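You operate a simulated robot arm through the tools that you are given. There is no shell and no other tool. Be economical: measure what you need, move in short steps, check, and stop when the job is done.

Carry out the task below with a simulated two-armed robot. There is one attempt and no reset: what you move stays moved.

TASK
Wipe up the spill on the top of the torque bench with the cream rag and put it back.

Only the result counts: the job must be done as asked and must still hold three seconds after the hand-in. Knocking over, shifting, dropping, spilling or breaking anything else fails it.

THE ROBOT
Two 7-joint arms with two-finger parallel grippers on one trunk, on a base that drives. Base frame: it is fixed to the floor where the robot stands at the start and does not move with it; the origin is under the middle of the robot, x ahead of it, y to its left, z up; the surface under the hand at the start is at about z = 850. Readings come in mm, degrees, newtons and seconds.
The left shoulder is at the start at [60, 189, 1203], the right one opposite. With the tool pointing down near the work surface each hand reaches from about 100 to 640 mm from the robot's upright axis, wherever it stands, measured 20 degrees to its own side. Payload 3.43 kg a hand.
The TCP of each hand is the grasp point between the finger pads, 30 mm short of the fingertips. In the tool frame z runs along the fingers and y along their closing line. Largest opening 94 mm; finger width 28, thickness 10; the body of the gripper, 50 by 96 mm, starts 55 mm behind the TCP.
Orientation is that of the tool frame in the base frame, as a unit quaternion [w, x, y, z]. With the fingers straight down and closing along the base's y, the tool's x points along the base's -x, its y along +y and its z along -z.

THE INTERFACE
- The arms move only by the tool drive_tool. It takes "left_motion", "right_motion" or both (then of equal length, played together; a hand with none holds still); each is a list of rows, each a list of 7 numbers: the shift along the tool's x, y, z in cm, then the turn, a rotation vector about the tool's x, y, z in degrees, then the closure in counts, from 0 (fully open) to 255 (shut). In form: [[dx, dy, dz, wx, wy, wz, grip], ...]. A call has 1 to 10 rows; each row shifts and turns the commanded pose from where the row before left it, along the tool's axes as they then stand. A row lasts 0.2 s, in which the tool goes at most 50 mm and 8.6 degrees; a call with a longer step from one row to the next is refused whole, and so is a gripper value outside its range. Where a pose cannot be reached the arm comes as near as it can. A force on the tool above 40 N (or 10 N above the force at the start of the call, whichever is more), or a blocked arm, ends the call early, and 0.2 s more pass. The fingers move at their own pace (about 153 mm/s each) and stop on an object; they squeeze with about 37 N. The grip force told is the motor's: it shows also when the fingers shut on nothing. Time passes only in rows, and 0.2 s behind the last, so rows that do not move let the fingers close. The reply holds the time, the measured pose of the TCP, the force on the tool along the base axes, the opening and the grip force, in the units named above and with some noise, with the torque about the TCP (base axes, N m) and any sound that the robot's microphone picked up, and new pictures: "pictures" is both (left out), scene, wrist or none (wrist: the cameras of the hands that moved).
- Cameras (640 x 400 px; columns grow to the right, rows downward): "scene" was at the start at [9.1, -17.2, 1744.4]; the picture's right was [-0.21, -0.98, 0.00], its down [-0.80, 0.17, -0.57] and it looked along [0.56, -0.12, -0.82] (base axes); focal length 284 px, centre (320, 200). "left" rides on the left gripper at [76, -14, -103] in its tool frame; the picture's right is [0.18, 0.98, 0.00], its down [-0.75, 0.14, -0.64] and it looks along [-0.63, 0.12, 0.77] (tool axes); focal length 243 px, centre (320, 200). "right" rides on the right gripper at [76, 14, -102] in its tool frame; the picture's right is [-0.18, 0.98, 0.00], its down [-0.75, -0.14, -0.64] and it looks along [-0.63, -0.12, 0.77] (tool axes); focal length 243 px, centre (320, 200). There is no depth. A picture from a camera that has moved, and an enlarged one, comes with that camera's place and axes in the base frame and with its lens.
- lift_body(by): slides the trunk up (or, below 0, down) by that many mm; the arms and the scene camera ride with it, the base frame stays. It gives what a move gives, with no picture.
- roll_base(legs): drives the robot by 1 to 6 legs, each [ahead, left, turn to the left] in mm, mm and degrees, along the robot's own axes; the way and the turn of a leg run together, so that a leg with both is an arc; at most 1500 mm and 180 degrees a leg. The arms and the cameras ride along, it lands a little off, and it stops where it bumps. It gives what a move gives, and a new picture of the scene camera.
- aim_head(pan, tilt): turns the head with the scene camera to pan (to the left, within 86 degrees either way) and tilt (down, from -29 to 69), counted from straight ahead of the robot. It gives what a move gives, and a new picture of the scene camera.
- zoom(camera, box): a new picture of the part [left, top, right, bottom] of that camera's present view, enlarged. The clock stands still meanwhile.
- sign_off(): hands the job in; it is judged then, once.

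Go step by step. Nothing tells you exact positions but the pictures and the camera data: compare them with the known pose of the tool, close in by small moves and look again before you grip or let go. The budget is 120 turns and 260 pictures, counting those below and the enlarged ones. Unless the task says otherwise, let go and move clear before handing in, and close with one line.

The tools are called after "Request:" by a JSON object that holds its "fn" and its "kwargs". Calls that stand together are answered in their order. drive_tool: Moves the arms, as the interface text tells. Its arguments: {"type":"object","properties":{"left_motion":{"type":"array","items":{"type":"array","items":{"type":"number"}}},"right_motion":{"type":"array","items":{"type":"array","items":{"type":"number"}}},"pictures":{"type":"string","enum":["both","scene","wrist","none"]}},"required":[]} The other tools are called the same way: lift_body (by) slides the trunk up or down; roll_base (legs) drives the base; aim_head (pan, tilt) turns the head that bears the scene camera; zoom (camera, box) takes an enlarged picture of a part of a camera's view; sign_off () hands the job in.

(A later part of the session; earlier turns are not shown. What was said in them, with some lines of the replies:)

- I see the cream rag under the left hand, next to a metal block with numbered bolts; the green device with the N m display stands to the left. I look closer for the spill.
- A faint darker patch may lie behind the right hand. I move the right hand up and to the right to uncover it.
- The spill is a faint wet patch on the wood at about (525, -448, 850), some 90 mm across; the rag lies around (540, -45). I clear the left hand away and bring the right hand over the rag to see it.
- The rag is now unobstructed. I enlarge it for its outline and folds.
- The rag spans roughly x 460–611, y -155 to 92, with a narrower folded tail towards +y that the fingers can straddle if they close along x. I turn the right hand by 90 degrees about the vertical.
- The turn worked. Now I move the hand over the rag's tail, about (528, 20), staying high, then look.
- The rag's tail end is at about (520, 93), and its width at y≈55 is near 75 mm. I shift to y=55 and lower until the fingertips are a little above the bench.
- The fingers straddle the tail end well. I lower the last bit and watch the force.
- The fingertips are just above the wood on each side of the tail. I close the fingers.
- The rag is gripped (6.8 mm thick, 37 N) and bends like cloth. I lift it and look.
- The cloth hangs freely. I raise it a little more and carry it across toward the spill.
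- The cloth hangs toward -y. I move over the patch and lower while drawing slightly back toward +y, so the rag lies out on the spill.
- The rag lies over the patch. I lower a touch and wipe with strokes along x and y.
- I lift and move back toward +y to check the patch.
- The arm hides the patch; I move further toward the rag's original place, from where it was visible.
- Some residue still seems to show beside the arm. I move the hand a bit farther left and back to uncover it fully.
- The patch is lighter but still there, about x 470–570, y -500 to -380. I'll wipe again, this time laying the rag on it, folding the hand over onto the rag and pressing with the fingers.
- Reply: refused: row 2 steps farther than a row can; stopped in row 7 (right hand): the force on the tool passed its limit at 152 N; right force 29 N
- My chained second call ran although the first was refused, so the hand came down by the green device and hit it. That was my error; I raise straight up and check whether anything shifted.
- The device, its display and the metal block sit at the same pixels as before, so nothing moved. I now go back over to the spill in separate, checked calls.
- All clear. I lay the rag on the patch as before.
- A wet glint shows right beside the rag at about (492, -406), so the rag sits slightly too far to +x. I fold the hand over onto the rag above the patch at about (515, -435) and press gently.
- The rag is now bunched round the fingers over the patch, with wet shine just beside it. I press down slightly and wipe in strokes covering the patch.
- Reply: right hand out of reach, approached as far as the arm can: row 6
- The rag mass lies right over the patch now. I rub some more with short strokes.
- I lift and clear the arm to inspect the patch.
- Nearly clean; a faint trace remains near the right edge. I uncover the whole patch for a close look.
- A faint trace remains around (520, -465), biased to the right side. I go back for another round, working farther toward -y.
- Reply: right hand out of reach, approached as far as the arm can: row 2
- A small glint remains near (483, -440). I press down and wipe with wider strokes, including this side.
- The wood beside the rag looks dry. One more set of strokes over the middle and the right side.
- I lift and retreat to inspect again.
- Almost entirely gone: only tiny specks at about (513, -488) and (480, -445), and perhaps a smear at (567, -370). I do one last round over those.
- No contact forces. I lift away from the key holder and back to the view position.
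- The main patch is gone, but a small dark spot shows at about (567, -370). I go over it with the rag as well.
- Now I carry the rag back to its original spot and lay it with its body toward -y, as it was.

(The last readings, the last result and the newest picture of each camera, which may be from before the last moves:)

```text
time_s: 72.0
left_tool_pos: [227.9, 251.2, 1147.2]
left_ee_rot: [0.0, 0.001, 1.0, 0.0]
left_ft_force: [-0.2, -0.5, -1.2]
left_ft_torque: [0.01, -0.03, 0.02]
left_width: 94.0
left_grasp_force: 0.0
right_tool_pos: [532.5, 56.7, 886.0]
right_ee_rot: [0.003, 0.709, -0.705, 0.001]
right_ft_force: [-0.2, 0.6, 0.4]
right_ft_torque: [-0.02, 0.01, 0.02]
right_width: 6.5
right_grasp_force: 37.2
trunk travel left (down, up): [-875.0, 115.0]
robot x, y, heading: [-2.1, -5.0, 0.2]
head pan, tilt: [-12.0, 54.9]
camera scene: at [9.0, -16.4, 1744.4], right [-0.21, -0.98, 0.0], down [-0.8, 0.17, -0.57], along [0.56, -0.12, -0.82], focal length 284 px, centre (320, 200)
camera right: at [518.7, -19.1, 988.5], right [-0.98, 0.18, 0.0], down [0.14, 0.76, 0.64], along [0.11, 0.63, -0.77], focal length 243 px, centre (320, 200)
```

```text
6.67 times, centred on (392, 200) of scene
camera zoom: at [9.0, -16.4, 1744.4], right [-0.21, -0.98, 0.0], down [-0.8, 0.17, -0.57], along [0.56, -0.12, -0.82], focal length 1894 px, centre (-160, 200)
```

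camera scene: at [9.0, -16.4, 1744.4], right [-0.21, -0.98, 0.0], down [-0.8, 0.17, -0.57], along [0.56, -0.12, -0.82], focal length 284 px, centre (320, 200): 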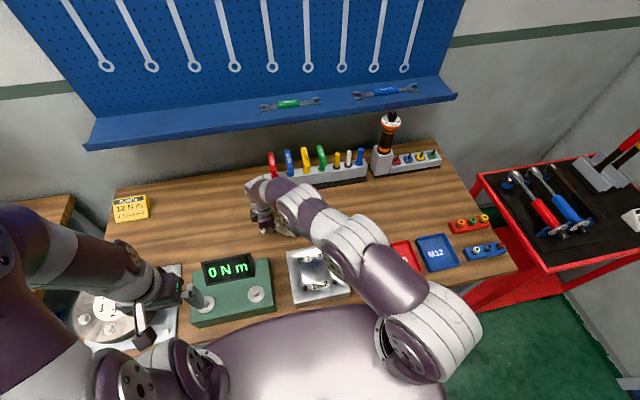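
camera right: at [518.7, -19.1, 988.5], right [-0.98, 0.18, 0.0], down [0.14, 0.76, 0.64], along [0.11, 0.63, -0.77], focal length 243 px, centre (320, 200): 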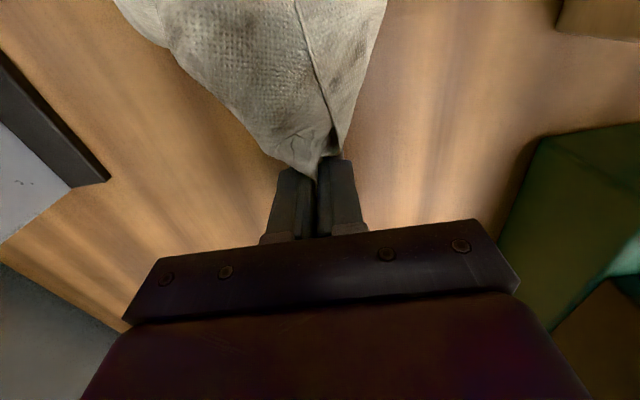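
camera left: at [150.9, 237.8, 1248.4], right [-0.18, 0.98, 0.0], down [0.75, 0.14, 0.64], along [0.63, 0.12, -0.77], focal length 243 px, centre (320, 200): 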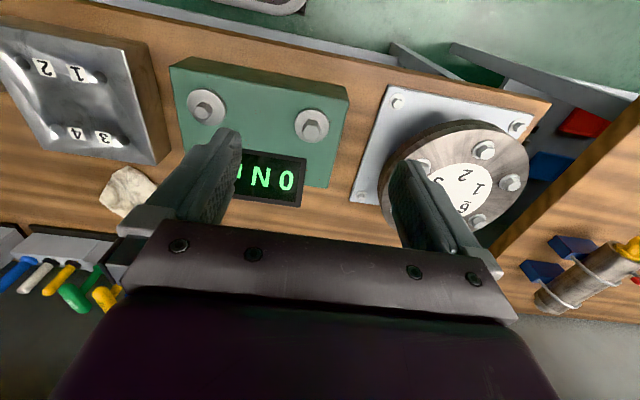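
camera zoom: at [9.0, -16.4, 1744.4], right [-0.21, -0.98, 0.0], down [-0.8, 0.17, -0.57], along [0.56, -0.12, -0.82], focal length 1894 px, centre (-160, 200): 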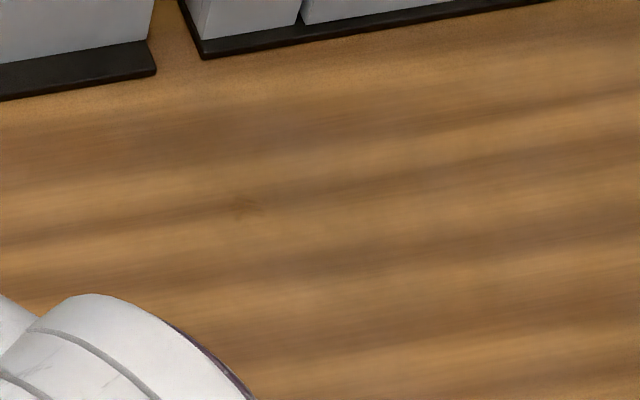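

The small spot at (566, -373) is fainter but still visible, so I give it one more targeted wipe before putting the rag down.

Request:
{"fn": "drive_tool", "kwargs": {"right_motion": [[0, 0, -4.5, 0, 0, 0, 255], [0, 0, -4.5, 0, 0, 0, 255], [0, 0, -4.5, 0, 0, 0, 255], [1, 0, -4, 0, 0, 0, 255], [4.9, -0.4, 0, 0, 0, 0, 255], [4.9, -0.4, 0, 0, 0, 0, 255], [4.9, -0.4, 0, 0, 0, 0, 255], [4.9, -0.4, 0, 0, 0, 0, 255], [4.9, -0.4, 0, 0, 0, 0, 255], [4.9, 0, 0, 0, 0, 0, 255]], "pictures": "none"}}

Request:
{"fn": "drive_tool", "kwargs": {"right_motion": [[4.9, 0, 0, 0, 0, 0, 255], [4.9, 0, 0, 0, 0, 0, 255], [0, 0, 0, 0, 0, 0, 255]], "pictures": "none"}}

```text
time_s: 74.2
left_tool_pos: [228.4, 250.0, 1147.4]
left_ee_rot: [0.0, 0.0, 1.0, 0.001]
left_ft_force: [0.2, 0.1, -0.9]
left_ft_torque: [0.06, 0.0, 0.03]
left_width: 94.1
left_grasp_force: 0.1
right_tool_pos: [557.9, -249.2, 1062.5]
right_ee_rot: [0.002, 0.709, -0.705, -0.001]
right_ft_force: [0.0, -0.4, -0.2]
right_ft_torque: [0.03, 0.03, 0.0]
right_width: 6.6
right_grasp_force: 36.7
trunk travel left (down, up): [-875.0, 115.0]
robot x, y, heading: [0.9, -1.6, -0.2]
head pan, tilt: [-12.0, 54.9]
```

```text
time_s: 75.0
left_tool_pos: [226.8, 252.7, 1146.0]
left_ee_rot: [0.0, -0.001, 1.0, -0.001]
left_ft_force: [-0.4, 0.6, 0.4]
left_ft_torque: [-0.02, 0.0, -0.01]
left_width: 93.6
left_grasp_force: 0.1
right_tool_pos: [558.8, -344.6, 1062.9]
right_ee_rot: [0.004, 0.709, -0.705, 0.001]
right_ft_force: [0.8, 0.2, -0.5]
right_ft_torque: [0.0, -0.01, 0.05]
right_width: 6.2
right_grasp_force: 37.4
trunk travel left (down, up): [-875.0, 115.0]
robot x, y, heading: [3.7, 0.2, -0.2]
head pan, tilt: [-12.0, 54.9]
```

Request:
{"fn": "drive_tool", "kwargs": {"right_motion": [[0, 0, 4, 0, 0, 0, 255], [0, 0, 4, 0, 0, 0, 255], [0, 0, 4, 0, 0, 0, 255], [0, 0, 4, 0, 0, 0, 255], [0, 0, 1.6, 0, 0, 0, 255], [0, 3, 0, 0, 0, 0, 255], [0, -3, 0, 0, 0, 0, 255], [-2, 2, 0, 0, 0, 0, 255], [0, 3, 0, 0, 0, 0, 255], [0, -3, 0, 0, 0, 0, 255]], "pictures": "wrist"}}

```text
time_s: 77.2
left_tool_pos: [229.2, 251.7, 1146.1]
left_ee_rot: [-0.001, 0.0, 1.0, 0.001]
left_ft_force: [0.9, 0.8, 0.1]
left_ft_torque: [-0.01, 0.01, -0.01]
left_width: 93.9
left_grasp_force: 0.1
right_tool_pos: [537.7, -328.7, 884.7]
right_ee_rot: [0.004, 0.709, -0.705, -0.002]
right_ft_force: [-0.1, 0.3, 0.4]
right_ft_torque: [0.0, -0.01, -0.01]
right_width: 6.3
right_grasp_force: 37.1
trunk travel left (down, up): [-875.0, 115.0]
robot x, y, heading: [-1.0, 2.5, 0.2]
head pan, tilt: [-12.0, 54.9]
camera right: at [524.4, -403.4, 987.9], right [-0.98, 0.18, 0.01], down [0.14, 0.76, 0.64], along [0.11, 0.63, -0.77], focal length 243 px, centre (320, 200)
```

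right: 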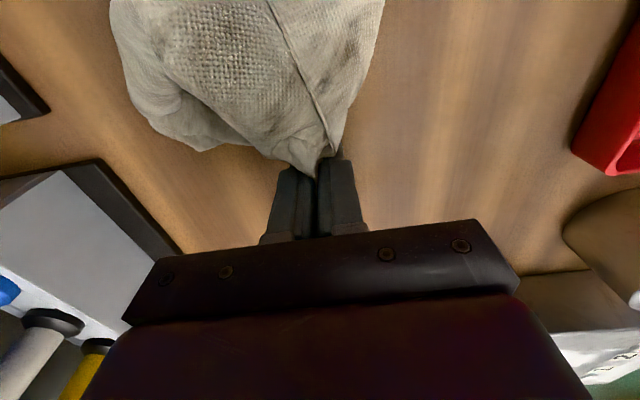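

Request:
{"fn": "drive_tool", "kwargs": {"right_motion": [[0, 3.5, 0, 0, 0, 0, 255], [0, -3.5, 0, 0, 0, 0, 255], [0, -3, 0, 0, 0, 0, 255], [0, 3, 0, 0, 0, 0, 255], [2, 1, 0, 0, 0, 0, 255], [0, -3.5, 0, 0, 0, 0, 255], [-2, 3.5, 0, 0, 0, 0, 255], [-3, -2, 0, 0, 0, 0, 255], [-3, 0, 0, 0, 0, 0, 255], [-3, 0, 0, 0, 0, 0, 255]], "pictures": "none"}}

Request:
{"fn": "drive_tool", "kwargs": {"right_motion": [[-1, 0, -4, 0, 0, 0, 255], [-1, 0, -4, 0, 0, 0, 255], [-1, 0, -4, 0, 0, 0, 255], [-1, 0, -4, 0, 0, 0, 255], [-4, 0, -2, 0, 0, 0, 255], [-4.5, 0, 0, 0, 0, 0, 255], [-4.5, 0, 0, 0, 0, 0, 255], [-4, 0, 0, 0, 0, 0, 255], [0, 0, 0, 0, 0, 0, 255]], "pictures": "none"}}

```text
time_s: 79.3
left_tool_pos: [226.3, 252.9, 1146.8]
left_ee_rot: [0.0, 0.001, 1.0, -0.001]
left_ft_force: [0.2, 0.4, 0.4]
left_ft_torque: [-0.02, 0.02, -0.03]
left_width: 93.8
left_grasp_force: 0.2
right_tool_pos: [543.2, -235.1, 886.0]
right_ee_rot: [0.003, 0.709, -0.705, 0.0]
right_ft_force: [-0.7, 1.1, 0.0]
right_ft_torque: [0.0, -0.04, -0.02]
right_width: 6.5
right_grasp_force: 37.1
trunk travel left (down, up): [-875.0, 115.0]
robot x, y, heading: [-3.1, 2.8, -0.2]
head pan, tilt: [-12.0, 54.9]
```

```text
time_s: 81.3
left_tool_pos: [227.9, 251.3, 1147.2]
left_ee_rot: [-0.001, 0.0, 1.0, 0.0]
left_ft_force: [-0.3, -0.6, -0.8]
left_ft_torque: [-0.01, -0.01, 0.02]
left_width: 94.2
left_grasp_force: 0.1
right_tool_pos: [541.7, -28.0, 1067.4]
right_ee_rot: [0.003, 0.71, -0.704, 0.0]
right_ft_force: [0.3, 0.4, -0.5]
right_ft_torque: [-0.03, -0.01, -0.02]
right_width: 6.2
right_grasp_force: 37.0
trunk travel left (down, up): [-875.0, 115.0]
robot x, y, heading: [2.9, 1.8, 0.0]
head pan, tilt: [-12.0, 54.9]
```

Request:
{"fn": "drive_tool", "kwargs": {"right_motion": [[-0.8, 0.3, 3.6, 0, 0, 0, 255], [-0.8, 0.3, 3.6, 0, 0, 0, 255], [-0.8, 0.3, 3.6, 0, 0, 0, 255], [-1, 0.3, 3.6, 0, 0, 0, 255], [-1.5, 0, 2.7, 0, 0, 0, 255], [-1.5, 0, 1, 0, 0, 0, 255], [-1.5, 0, 0, 0, 0, 0, 255]], "pictures": "wrist"}}

Request:
{"fn": "zoom", "kwargs": {"camera": "scene", "box": [344, 170, 440, 230]}}

Request:
{"fn": "zoom", "kwargs": {"camera": "scene", "box": [240, 150, 480, 300]}}

```text
time_s: 83.0
left_tool_pos: [227.3, 252.2, 1146.5]
left_ee_rot: [-0.001, 0.001, 1.0, 0.0]
left_ft_force: [0.7, -0.1, 0.8]
left_ft_torque: [0.01, -0.01, -0.02]
left_width: 94.2
left_grasp_force: 0.1
right_tool_pos: [530.6, 53.4, 883.5]
right_ee_rot: [0.003, 0.709, -0.706, 0.0]
right_ft_force: [0.5, -0.3, 2.0]
right_ft_torque: [0.01, -0.03, -0.01]
right_width: 6.4
right_grasp_force: 36.8
trunk travel left (down, up): [-875.0, 115.0]
robot x, y, heading: [0.3, -0.3, -0.0]
head pan, tilt: [-12.0, 54.9]
camera right: at [517.1, -23.5, 986.2], right [-0.98, 0.18, 0.0], down [0.14, 0.76, 0.64], along [0.11, 0.63, -0.77], focal length 243 px, centre (320, 200)
```

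right: 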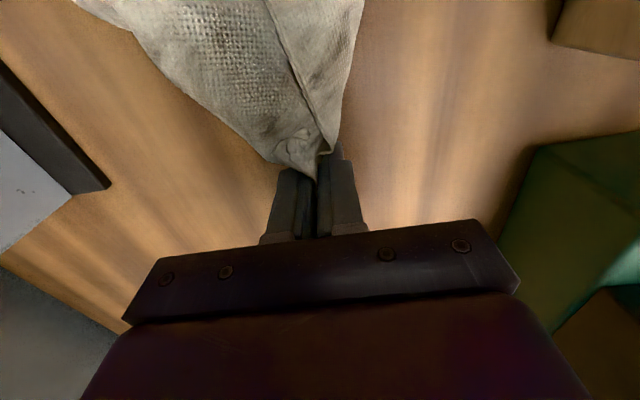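

```text
6.67 times, centred on (392, 200) of scene
camera zoom: at [8.6, -16.7, 1744.5], right [-0.21, -0.98, 0.0], down [-0.8, 0.17, -0.57], along [0.56, -0.12, -0.82], focal length 1894 px, centre (-160, 200)
```

zoom: 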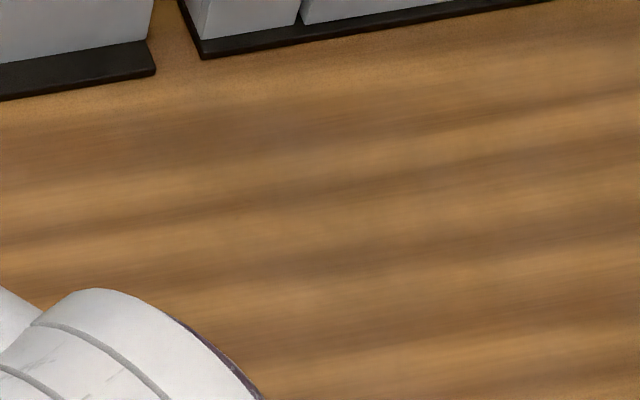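

```text
2.67 times, centred on (360, 225) of scene
camera zoom: at [8.6, -16.7, 1744.5], right [-0.21, -0.98, 0.0], down [-0.8, 0.17, -0.57], along [0.56, -0.12, -0.82], focal length 758 px, centre (213, 133)
```

zoom: 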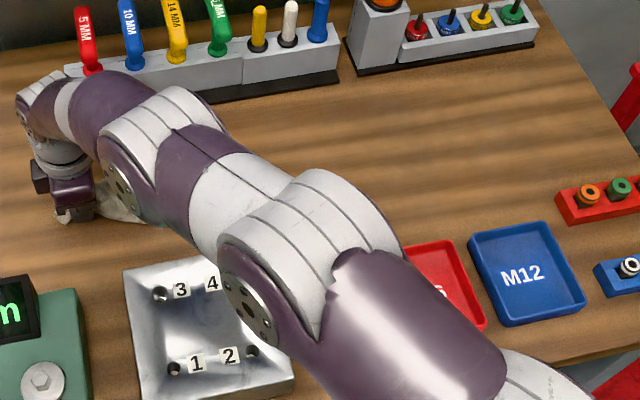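

The bench is clean there now, and the rag lies back in its place. I open the fingers and lift straight up.

Request:
{"fn": "drive_tool", "kwargs": {"right_motion": [[0, 0, 0, 0, 0, 0, 180], [0, 0, 0, 0, 0, 0, 80], [0, 0, 0, 0, 0, 0, 0], [0, 0, -2, 0, 0, 0, 0], [0, 0, -4, 0, 0, 0, 0], [0, 0, -4, 0, 0, 0, 0], [0, 0, -4, 0, 0, 0, 0], [0, 0, -4, 0, 0, 0, 0]]}}

```text
time_s: 84.8
left_tool_pos: [227.3, 251.9, 1147.0]
left_ee_rot: [0.0, -0.001, 1.0, 0.001]
left_ft_force: [0.0, -0.3, 0.0]
left_ft_torque: [-0.01, 0.0, 0.03]
left_width: 93.9
left_grasp_force: 0.0
right_tool_pos: [529.7, 52.9, 1063.1]
right_ee_rot: [0.005, 0.709, -0.705, 0.0]
right_ft_force: [-0.7, -0.3, 0.6]
right_ft_torque: [-0.01, -0.01, -0.01]
right_width: 94.1
right_grasp_force: 0.1
trunk travel left (down, up): [-875.0, 115.0]
robot x, y, heading: [1.8, 2.1, 0.0]
head pan, tilt: [-12.0, 54.9]
camera scene: at [8.0, -17.2, 1744.3], right [-0.21, -0.98, 0.0], down [-0.8, 0.17, -0.57], along [0.56, -0.12, -0.82], focal length 284 px, centre (320, 200)
camera right: at [516.7, -23.0, 1166.1], right [-0.98, 0.18, 0.0], down [0.14, 0.76, 0.64], along [0.11, 0.63, -0.77], focal length 243 px, centre (320, 200)
```

scene: 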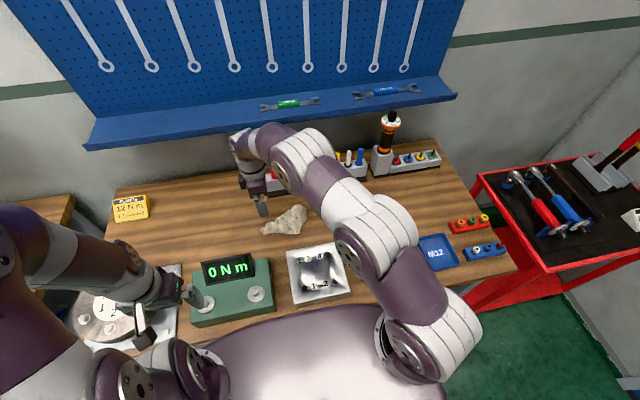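
right: 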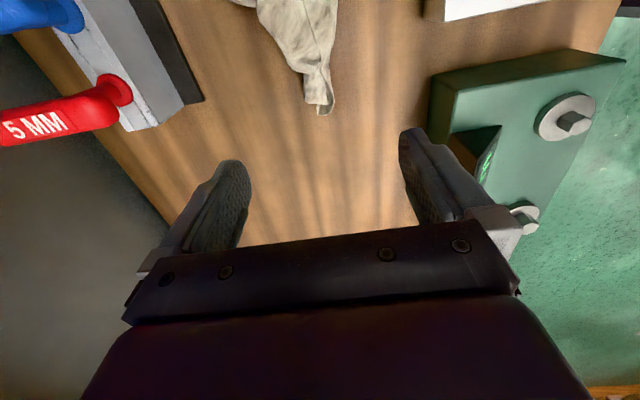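

The rag is released. I move the right hand clear to the right to view the whole bench.

Request:
{"fn": "drive_tool", "kwargs": {"right_motion": [[0, 0, -4, 0, 0, 0, 0], [4.8, 0, -1, 0, 0, 0, 0], [4.8, 0, 0, 0, 0, 0, 0], [4.8, 0, 0, 0, 0, 0, 0], [4.8, 0.5, 0, 0, 0, 0, 0], [4.5, 2, 0, 0, 0, 0, 0], [4, 3, 0, 0, 0, 0, 0], [4, 3, 0, 0, 0, 0, 0], [4, 3, 0, 0, 0, 0, 0], [4, 3, 0, 0, 0, 0, 0]], "pictures": "none"}}

Request:
{"fn": "drive_tool", "kwargs": {"right_motion": [[4, 3, 0, 0, 0, 0, 0], [4, 3, 0, 0, 0, 0, 0], [4, 3, 0, 0, 0, 0, 0], [4, 2, 0, 0, 0, 0, 0]], "pictures": "scene"}}

Request:
{"fn": "zoom", "kwargs": {"camera": "scene", "box": [240, 180, 352, 250]}}

Request:
{"fn": "zoom", "kwargs": {"camera": "scene", "box": [280, 150, 480, 275]}}

```text
time_s: 87.0
left_tool_pos: [225.9, 250.1, 1147.1]
left_ee_rot: [0.0, 0.0, 1.0, 0.001]
left_ft_force: [0.7, 0.0, 0.1]
left_ft_torque: [0.02, 0.01, 0.03]
left_width: 94.0
left_grasp_force: 0.2
right_tool_pos: [387.0, -347.0, 1117.4]
right_ee_rot: [0.002, 0.71, -0.704, 0.001]
right_ft_force: [0.2, 0.5, -0.1]
right_ft_torque: [0.03, -0.05, -0.05]
right_width: 94.0
right_grasp_force: 0.1
trunk travel left (down, up): [-875.0, 115.0]
robot x, y, heading: [-2.2, -0.7, -0.0]
head pan, tilt: [-12.0, 54.9]
```

```text
time_s: 88.0
left_tool_pos: [226.6, 249.5, 1147.5]
left_ee_rot: [0.0, 0.0, 1.0, 0.001]
left_ft_force: [0.3, 0.0, -0.5]
left_ft_torque: [0.0, -0.03, 0.02]
left_width: 94.0
left_grasp_force: 0.1
right_tool_pos: [279.0, -505.1, 1116.5]
right_ee_rot: [0.002, 0.71, -0.705, -0.001]
right_ft_force: [0.1, -0.1, -1.0]
right_ft_torque: [0.04, 0.0, -0.02]
right_width: 93.9
right_grasp_force: 0.0
trunk travel left (down, up): [-875.0, 115.0]
robot x, y, heading: [3.0, -0.5, -0.1]
head pan, tilt: [-12.0, 54.9]
camera scene: at [8.1, -19.4, 1744.4], right [-0.21, -0.98, 0.0], down [-0.8, 0.17, -0.57], along [0.56, -0.12, -0.82], focal length 284 px, centre (320, 200)
```

scene: 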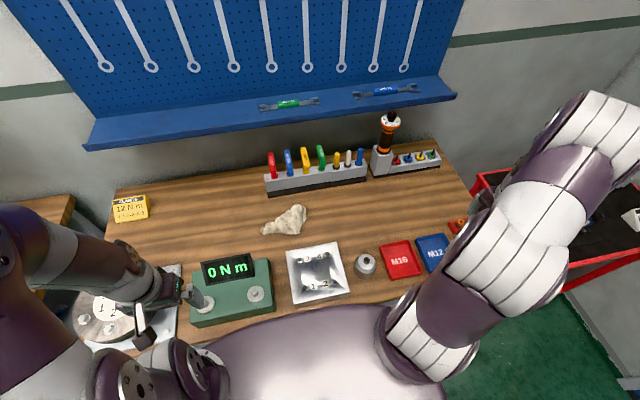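

```text
5.71 times, centred on (296, 215) of scene
camera zoom: at [8.1, -19.4, 1744.4], right [-0.21, -0.98, 0.0], down [-0.8, 0.17, -0.57], along [0.56, -0.12, -0.82], focal length 1624 px, centre (457, 114)
```

zoom: 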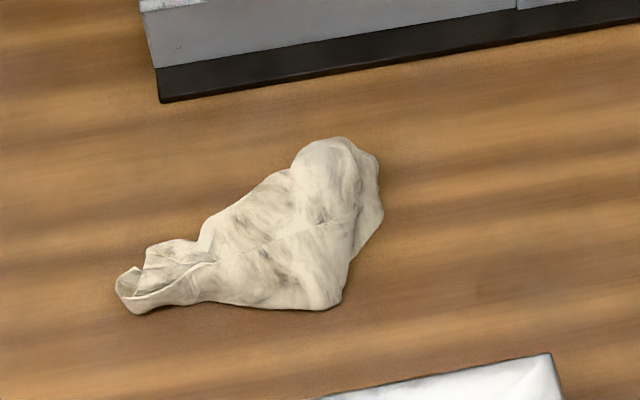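

```text
3.20 times, centred on (380, 212) of scene
camera zoom: at [8.1, -19.4, 1744.4], right [-0.21, -0.98, 0.0], down [-0.8, 0.17, -0.57], along [0.56, -0.12, -0.82], focal length 909 px, centre (128, 160)
```

zoom: 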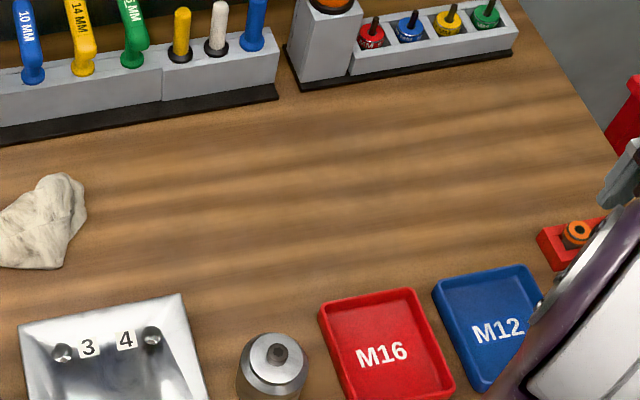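

The spill is gone and everything else stands as before, but the rag's middle is about 35 mm left of where it was. I go back and shift it by that amount.

Request:
{"fn": "drive_tool", "kwargs": {"right_motion": [[-4, -2, 0, 0, 0, 0, 0], [-4, -3, 0, 0, 0, 0, 0], [-4, -3, 0, 0, 0, 0, 0], [-4, -3, 0, 0, 0, 0, 0], [-4, -3, 0, 0, 0, 0, 0], [-4, -3, 0, 0, 0, 0, 0], [-4, -3, 0, 0, 0, 0, 0], [-4, -3, 0, 0, 0, 0, 0], [-4.5, -2, 0, 0, 0, 0, 0], [-4.8, 0, 0, 0, 0, 0, 0]], "pictures": "none"}}

Request:
{"fn": "drive_tool", "kwargs": {"right_motion": [[-4.8, 0, 0, 0, 0, 0, 0], [-4.8, 0, 0, 0, 0, 0, 0], [-4.0, 0, 1, 0, 0, 0, 0], [0, 0, 4, 0, 0, 0, 0], [0, 0, 0, 0, 0, 0, 0]], "pictures": "wrist"}}

```text
time_s: 90.2
left_tool_pos: [227.9, 253.3, 1144.6]
left_ee_rot: [0.0, 0.001, 1.0, 0.0]
left_ft_force: [0.2, -0.2, -0.2]
left_ft_torque: [-0.03, 0.01, -0.03]
left_width: 93.8
left_grasp_force: 0.2
right_tool_pos: [526.4, -90.2, 1113.6]
right_ee_rot: [0.003, 0.709, -0.705, 0.001]
right_ft_force: [0.5, -0.8, 0.4]
right_ft_torque: [0.01, -0.03, 0.0]
right_width: 93.9
right_grasp_force: 0.1
trunk travel left (down, up): [-875.0, 115.0]
robot x, y, heading: [1.8, -0.7, 0.1]
head pan, tilt: [-12.0, 54.9]
```

```text
time_s: 91.3
left_tool_pos: [227.5, 250.9, 1147.8]
left_ee_rot: [0.0, 0.0, 1.0, 0.0]
left_ft_force: [-1.1, 0.1, -0.2]
left_ft_torque: [0.01, -0.03, 0.01]
left_width: 94.0
left_grasp_force: 0.0
right_tool_pos: [526.5, 46.0, 1064.7]
right_ee_rot: [0.003, 0.71, -0.704, 0.0]
right_ft_force: [-0.3, -0.1, 1.0]
right_ft_torque: [-0.01, -0.01, -0.01]
right_width: 93.9
right_grasp_force: 0.1
trunk travel left (down, up): [-875.0, 115.0]
robot x, y, heading: [2.4, -2.1, 0.1]
head pan, tilt: [-12.0, 54.9]
camera right: at [513.5, -30.3, 1167.8], right [-0.98, 0.18, 0.0], down [0.14, 0.76, 0.64], along [0.11, 0.63, -0.77], focal length 243 px, centre (320, 200)
```

right: 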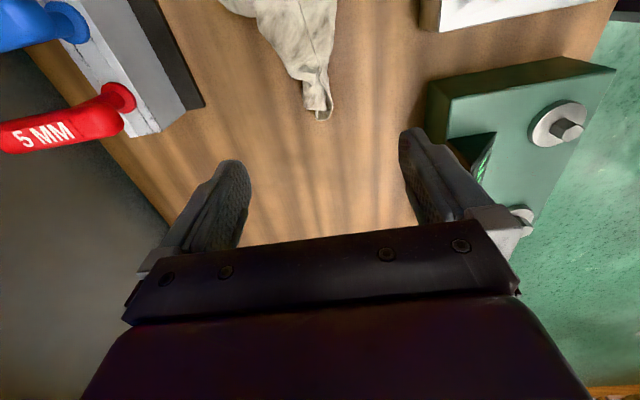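

Request:
{"fn": "drive_tool", "kwargs": {"right_motion": [[0.6, 0, 4, 0, 0, 0, 0], [0, 0, 4, 0, 0, 0, 0], [0, 0, 4, 0, 0, 0, 0], [0, 0, 4, 0, 0, 0, 0], [0, 0, 1.9, 0, 0, 0, 0], [0, 0, 0, 0, 0, 0, 100], [0, 0, 0, 0, 0, 0, 200], [0, 0, 0, 0, 0, 0, 255], [0, 0, 0, 0, 0, 0, 255]], "pictures": "wrist"}}

```text
time_s: 93.3
left_tool_pos: [227.3, 251.5, 1146.8]
left_ee_rot: [0.0, 0.0, 1.0, 0.0]
left_ft_force: [-1.5, 0.1, -0.6]
left_ft_torque: [0.0, 0.0, 0.02]
left_width: 94.0
left_grasp_force: 0.1
right_tool_pos: [527.4, 37.8, 884.7]
right_ee_rot: [0.002, 0.71, -0.704, -0.001]
right_ft_force: [1.3, 0.0, 0.7]
right_ft_torque: [-0.05, -0.03, 0.03]
right_width: 7.4
right_grasp_force: 36.9
trunk travel left (down, up): [-875.0, 115.0]
robot x, y, heading: [0.7, -0.4, -0.3]
head pan, tilt: [-12.0, 54.9]
camera right: at [513.7, -38.3, 987.0], right [-0.98, 0.18, 0.0], down [0.14, 0.76, 0.64], along [0.11, 0.63, -0.77], focal length 243 px, centre (320, 200)
```

right: 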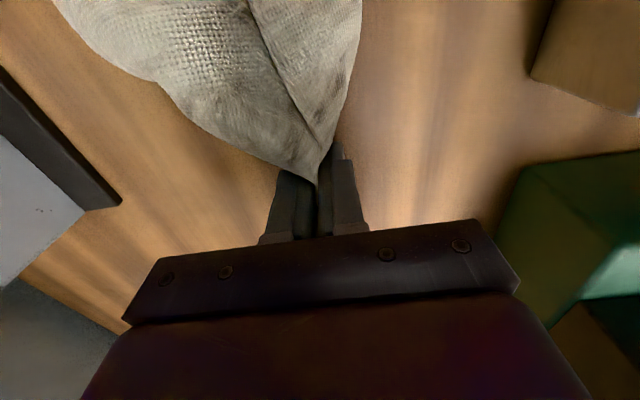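

Gripped. I lift it clear, shift 35 mm to the right overall, and lay it down again with a slight draw toward +y.

Request:
{"fn": "drive_tool", "kwargs": {"right_motion": [[0, 0, -4, 0, 0, 0, 255], [0, 0, -4.5, 0, 0, 0, 255], [1, 0, -4.5, 0, 0, 0, 255], [4, 0, -2, 0, 0, 0, 255], [4, 0, 0, 0, 0, 0, 255], [0, 0, 0, 0, 0, 0, 255]], "pictures": "none"}}

Request:
{"fn": "drive_tool", "kwargs": {"right_motion": [[-0.5, 0, 3.6, 0, 0, 0, 255], [-0.5, 0, 3.6, 0, 0, 0, 255], [-1, 0, 3.6, 0, 0, 0, 255], [-1, 0, 2.6, 0, 0, 0, 255], [-1.5, 0, 1.4, 0, 0, 0, 255], [-1, 0, 0, 0, 0, 0, 255], [0, 0, 0, 0, 0, 0, 255]], "pictures": "wrist"}}

```text
time_s: 94.8
left_tool_pos: [228.3, 252.3, 1147.2]
left_ee_rot: [-0.001, 0.0, 1.0, 0.001]
left_ft_force: [-0.2, -0.5, 0.3]
left_ft_torque: [-0.01, 0.02, -0.01]
left_width: 94.0
left_grasp_force: 0.1
right_tool_pos: [526.1, -48.7, 1035.5]
right_ee_rot: [0.003, 0.709, -0.705, 0.001]
right_ft_force: [0.1, 0.5, -0.5]
right_ft_torque: [0.0, -0.02, -0.01]
right_width: 7.1
right_grasp_force: 36.8
trunk travel left (down, up): [-875.0, 115.0]
robot x, y, heading: [-0.3, 0.1, -0.0]
head pan, tilt: [-12.0, 54.9]
```

```text
time_s: 96.3
left_tool_pos: [227.6, 252.0, 1147.8]
left_ee_rot: [-0.001, 0.0, 1.0, 0.001]
left_ft_force: [0.1, 0.6, 0.3]
left_ft_torque: [0.01, -0.01, -0.01]
left_width: 93.8
left_grasp_force: 0.1
right_tool_pos: [526.6, 2.6, 886.5]
right_ee_rot: [0.003, 0.709, -0.705, 0.0]
right_ft_force: [-0.2, -0.6, 0.3]
right_ft_torque: [-0.02, -0.01, 0.02]
right_width: 7.3
right_grasp_force: 36.7
trunk travel left (down, up): [-875.0, 115.0]
robot x, y, heading: [1.0, 0.6, 0.0]
head pan, tilt: [-12.0, 54.9]
camera right: at [513.4, -73.1, 989.4], right [-0.98, 0.18, 0.0], down [0.14, 0.76, 0.64], along [0.11, 0.63, -0.77], focal length 243 px, centre (320, 200)
```

right: 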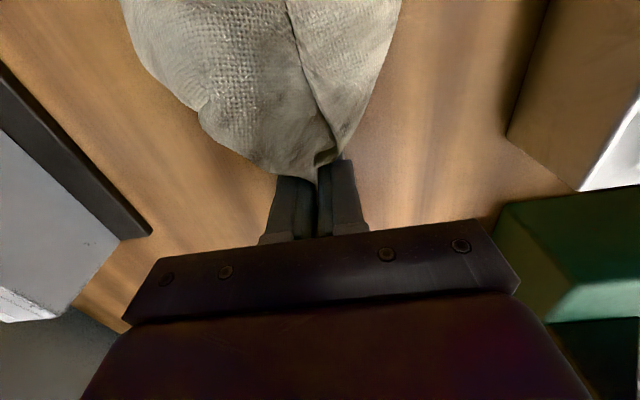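

Request:
{"fn": "drive_tool", "kwargs": {"right_motion": [[0, 0, 0, 0, 0, 0, 180], [0, 0, 0, 0, 0, 0, 80], [0, 0, 0, 0, 0, 0, 0], [0, 0, -2, 0, 0, 0, 0], [0, 0, -4, 0, 0, 0, 0], [0, 0, -4.5, 0, 0, 0, 0], [0, 0, -4.5, 0, 0, 0, 0], [0, 0, -4.5, 0, 0, 0, 0], [0, 0, -4, 0, 0, 0, 0]], "pictures": "none"}}

Request:
{"fn": "drive_tool", "kwargs": {"right_motion": [[4.8, 0, 0, 0, 0, 0, 0], [4.8, 0, 0, 0, 0, 0, 0], [4.8, 0, 0, 0, 0, 0, 0], [4.5, 2, 0, 0, 0, 0, 0], [4, 3, 0, 0, 0, 0, 0], [4, 3, 0, 0, 0, 0, 0], [4, 3, 0, 0, 0, 0, 0], [4, 3, 0, 0, 0, 0, 0], [4, 3, 0, 0, 0, 0, 0], [4, 3, 0, 0, 0, 0, 0]], "pictures": "scene"}}

Request:
{"fn": "zoom", "kwargs": {"camera": "scene", "box": [240, 180, 352, 250]}}

```text
time_s: 98.3
left_tool_pos: [226.5, 249.9, 1147.1]
left_ee_rot: [0.0, 0.0, 1.0, -0.001]
left_ft_force: [1.2, 0.9, 0.0]
left_ft_torque: [-0.01, 0.04, 0.0]
left_width: 93.7
left_grasp_force: 0.0
right_tool_pos: [525.9, 6.5, 1124.0]
right_ee_rot: [0.002, 0.71, -0.704, 0.0]
right_ft_force: [0.4, -0.1, 0.0]
right_ft_torque: [0.0, -0.01, -0.01]
right_width: 93.9
right_grasp_force: 0.0
trunk travel left (down, up): [-875.0, 115.0]
robot x, y, heading: [0.8, -2.8, -0.1]
head pan, tilt: [-12.0, 54.9]
```

```text
time_s: 100.5
left_tool_pos: [226.7, 250.5, 1148.1]
left_ee_rot: [0.0, 0.0, 1.0, 0.0]
left_ft_force: [-0.3, 0.3, 0.3]
left_ft_torque: [0.01, 0.01, 0.03]
left_width: 94.0
left_grasp_force: 0.0
right_tool_pos: [328.9, -429.4, 1121.8]
right_ee_rot: [0.002, 0.709, -0.705, -0.001]
right_ft_force: [0.0, -0.2, -0.1]
right_ft_torque: [0.05, -0.01, 0.01]
right_width: 94.1
right_grasp_force: 0.0
trunk travel left (down, up): [-875.0, 115.0]
robot x, y, heading: [-2.2, -0.9, -0.1]
head pan, tilt: [-12.0, 54.9]
camera scene: at [7.8, -19.2, 1744.4], right [-0.21, -0.98, 0.0], down [-0.8, 0.17, -0.57], along [0.56, -0.12, -0.82], focal length 284 px, centre (320, 200)
```

scene: 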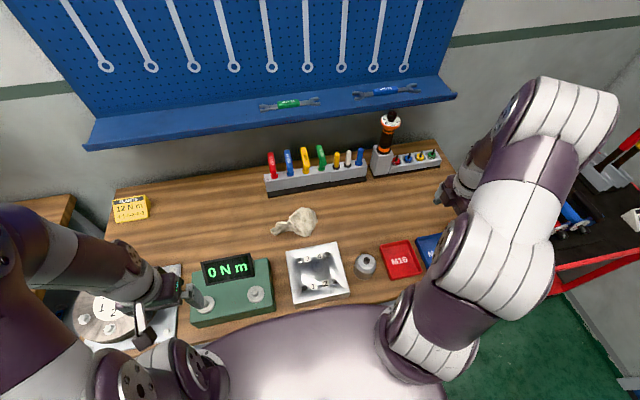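

```text
5.71 times, centred on (296, 215) of scene
camera zoom: at [7.8, -19.2, 1744.4], right [-0.21, -0.98, 0.0], down [-0.8, 0.17, -0.57], along [0.56, -0.12, -0.82], focal length 1624 px, centre (457, 114)
```

zoom: 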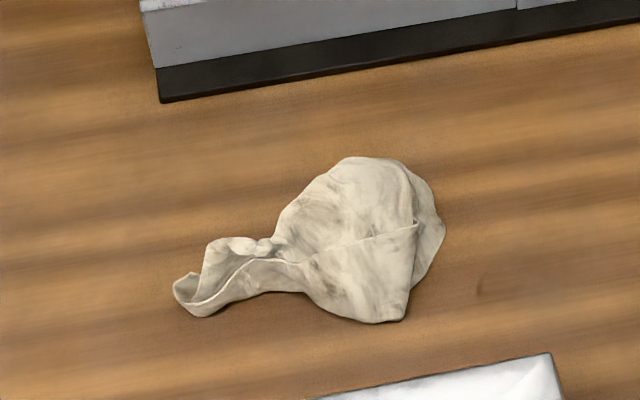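

The rag is back on its original centre. I check a small dark mark to the right of it and the wiped area.

Request:
{"fn": "zoom", "kwargs": {"camera": "scene", "box": [300, 210, 348, 240]}}

Request:
{"fn": "zoom", "kwargs": {"camera": "scene", "box": [320, 170, 448, 250]}}

```text
13.33 times, centred on (324, 225) of scene
camera zoom: at [7.8, -19.2, 1744.4], right [-0.21, -0.98, 0.0], down [-0.8, 0.17, -0.57], along [0.56, -0.12, -0.82], focal length 3788 px, centre (267, -133)
```

zoom: 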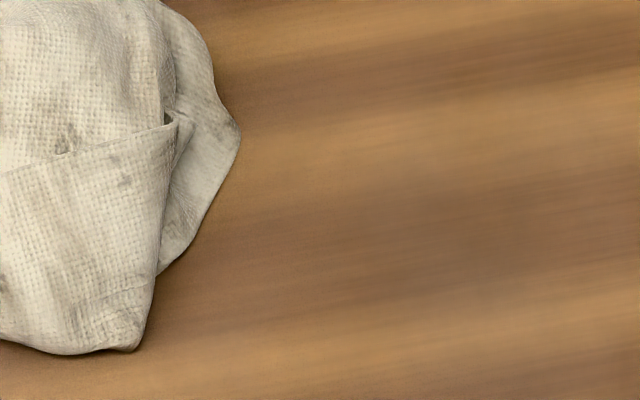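

```text
5.00 times, centred on (384, 210) of scene
camera zoom: at [7.8, -19.2, 1744.4], right [-0.21, -0.98, 0.0], down [-0.8, 0.17, -0.57], along [0.56, -0.12, -0.82], focal length 1421 px, centre (0, 150)
```

zoom: 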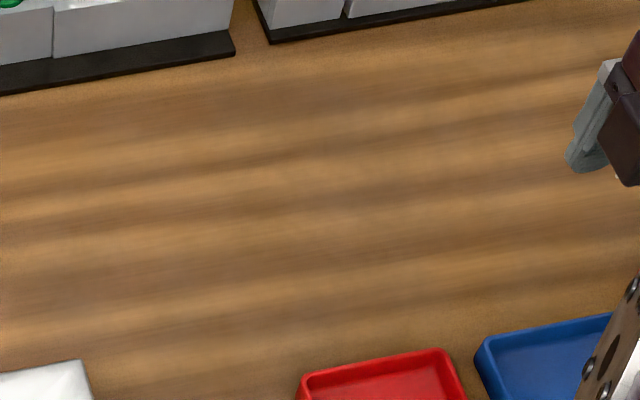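

The mark was only image noise: the bench is clean, the rag is back in its place, and both hands are clear.

Request:
{"fn": "sign_off", "kwargs": {}}

```text
The job is handed in.
```

The spill on the bench top is wiped up and the cream rag is back centred on its original spot, more bunched than before; I hit the green device once with the right hand (152 N peak), but in the pictures it and everything else sit where they were.
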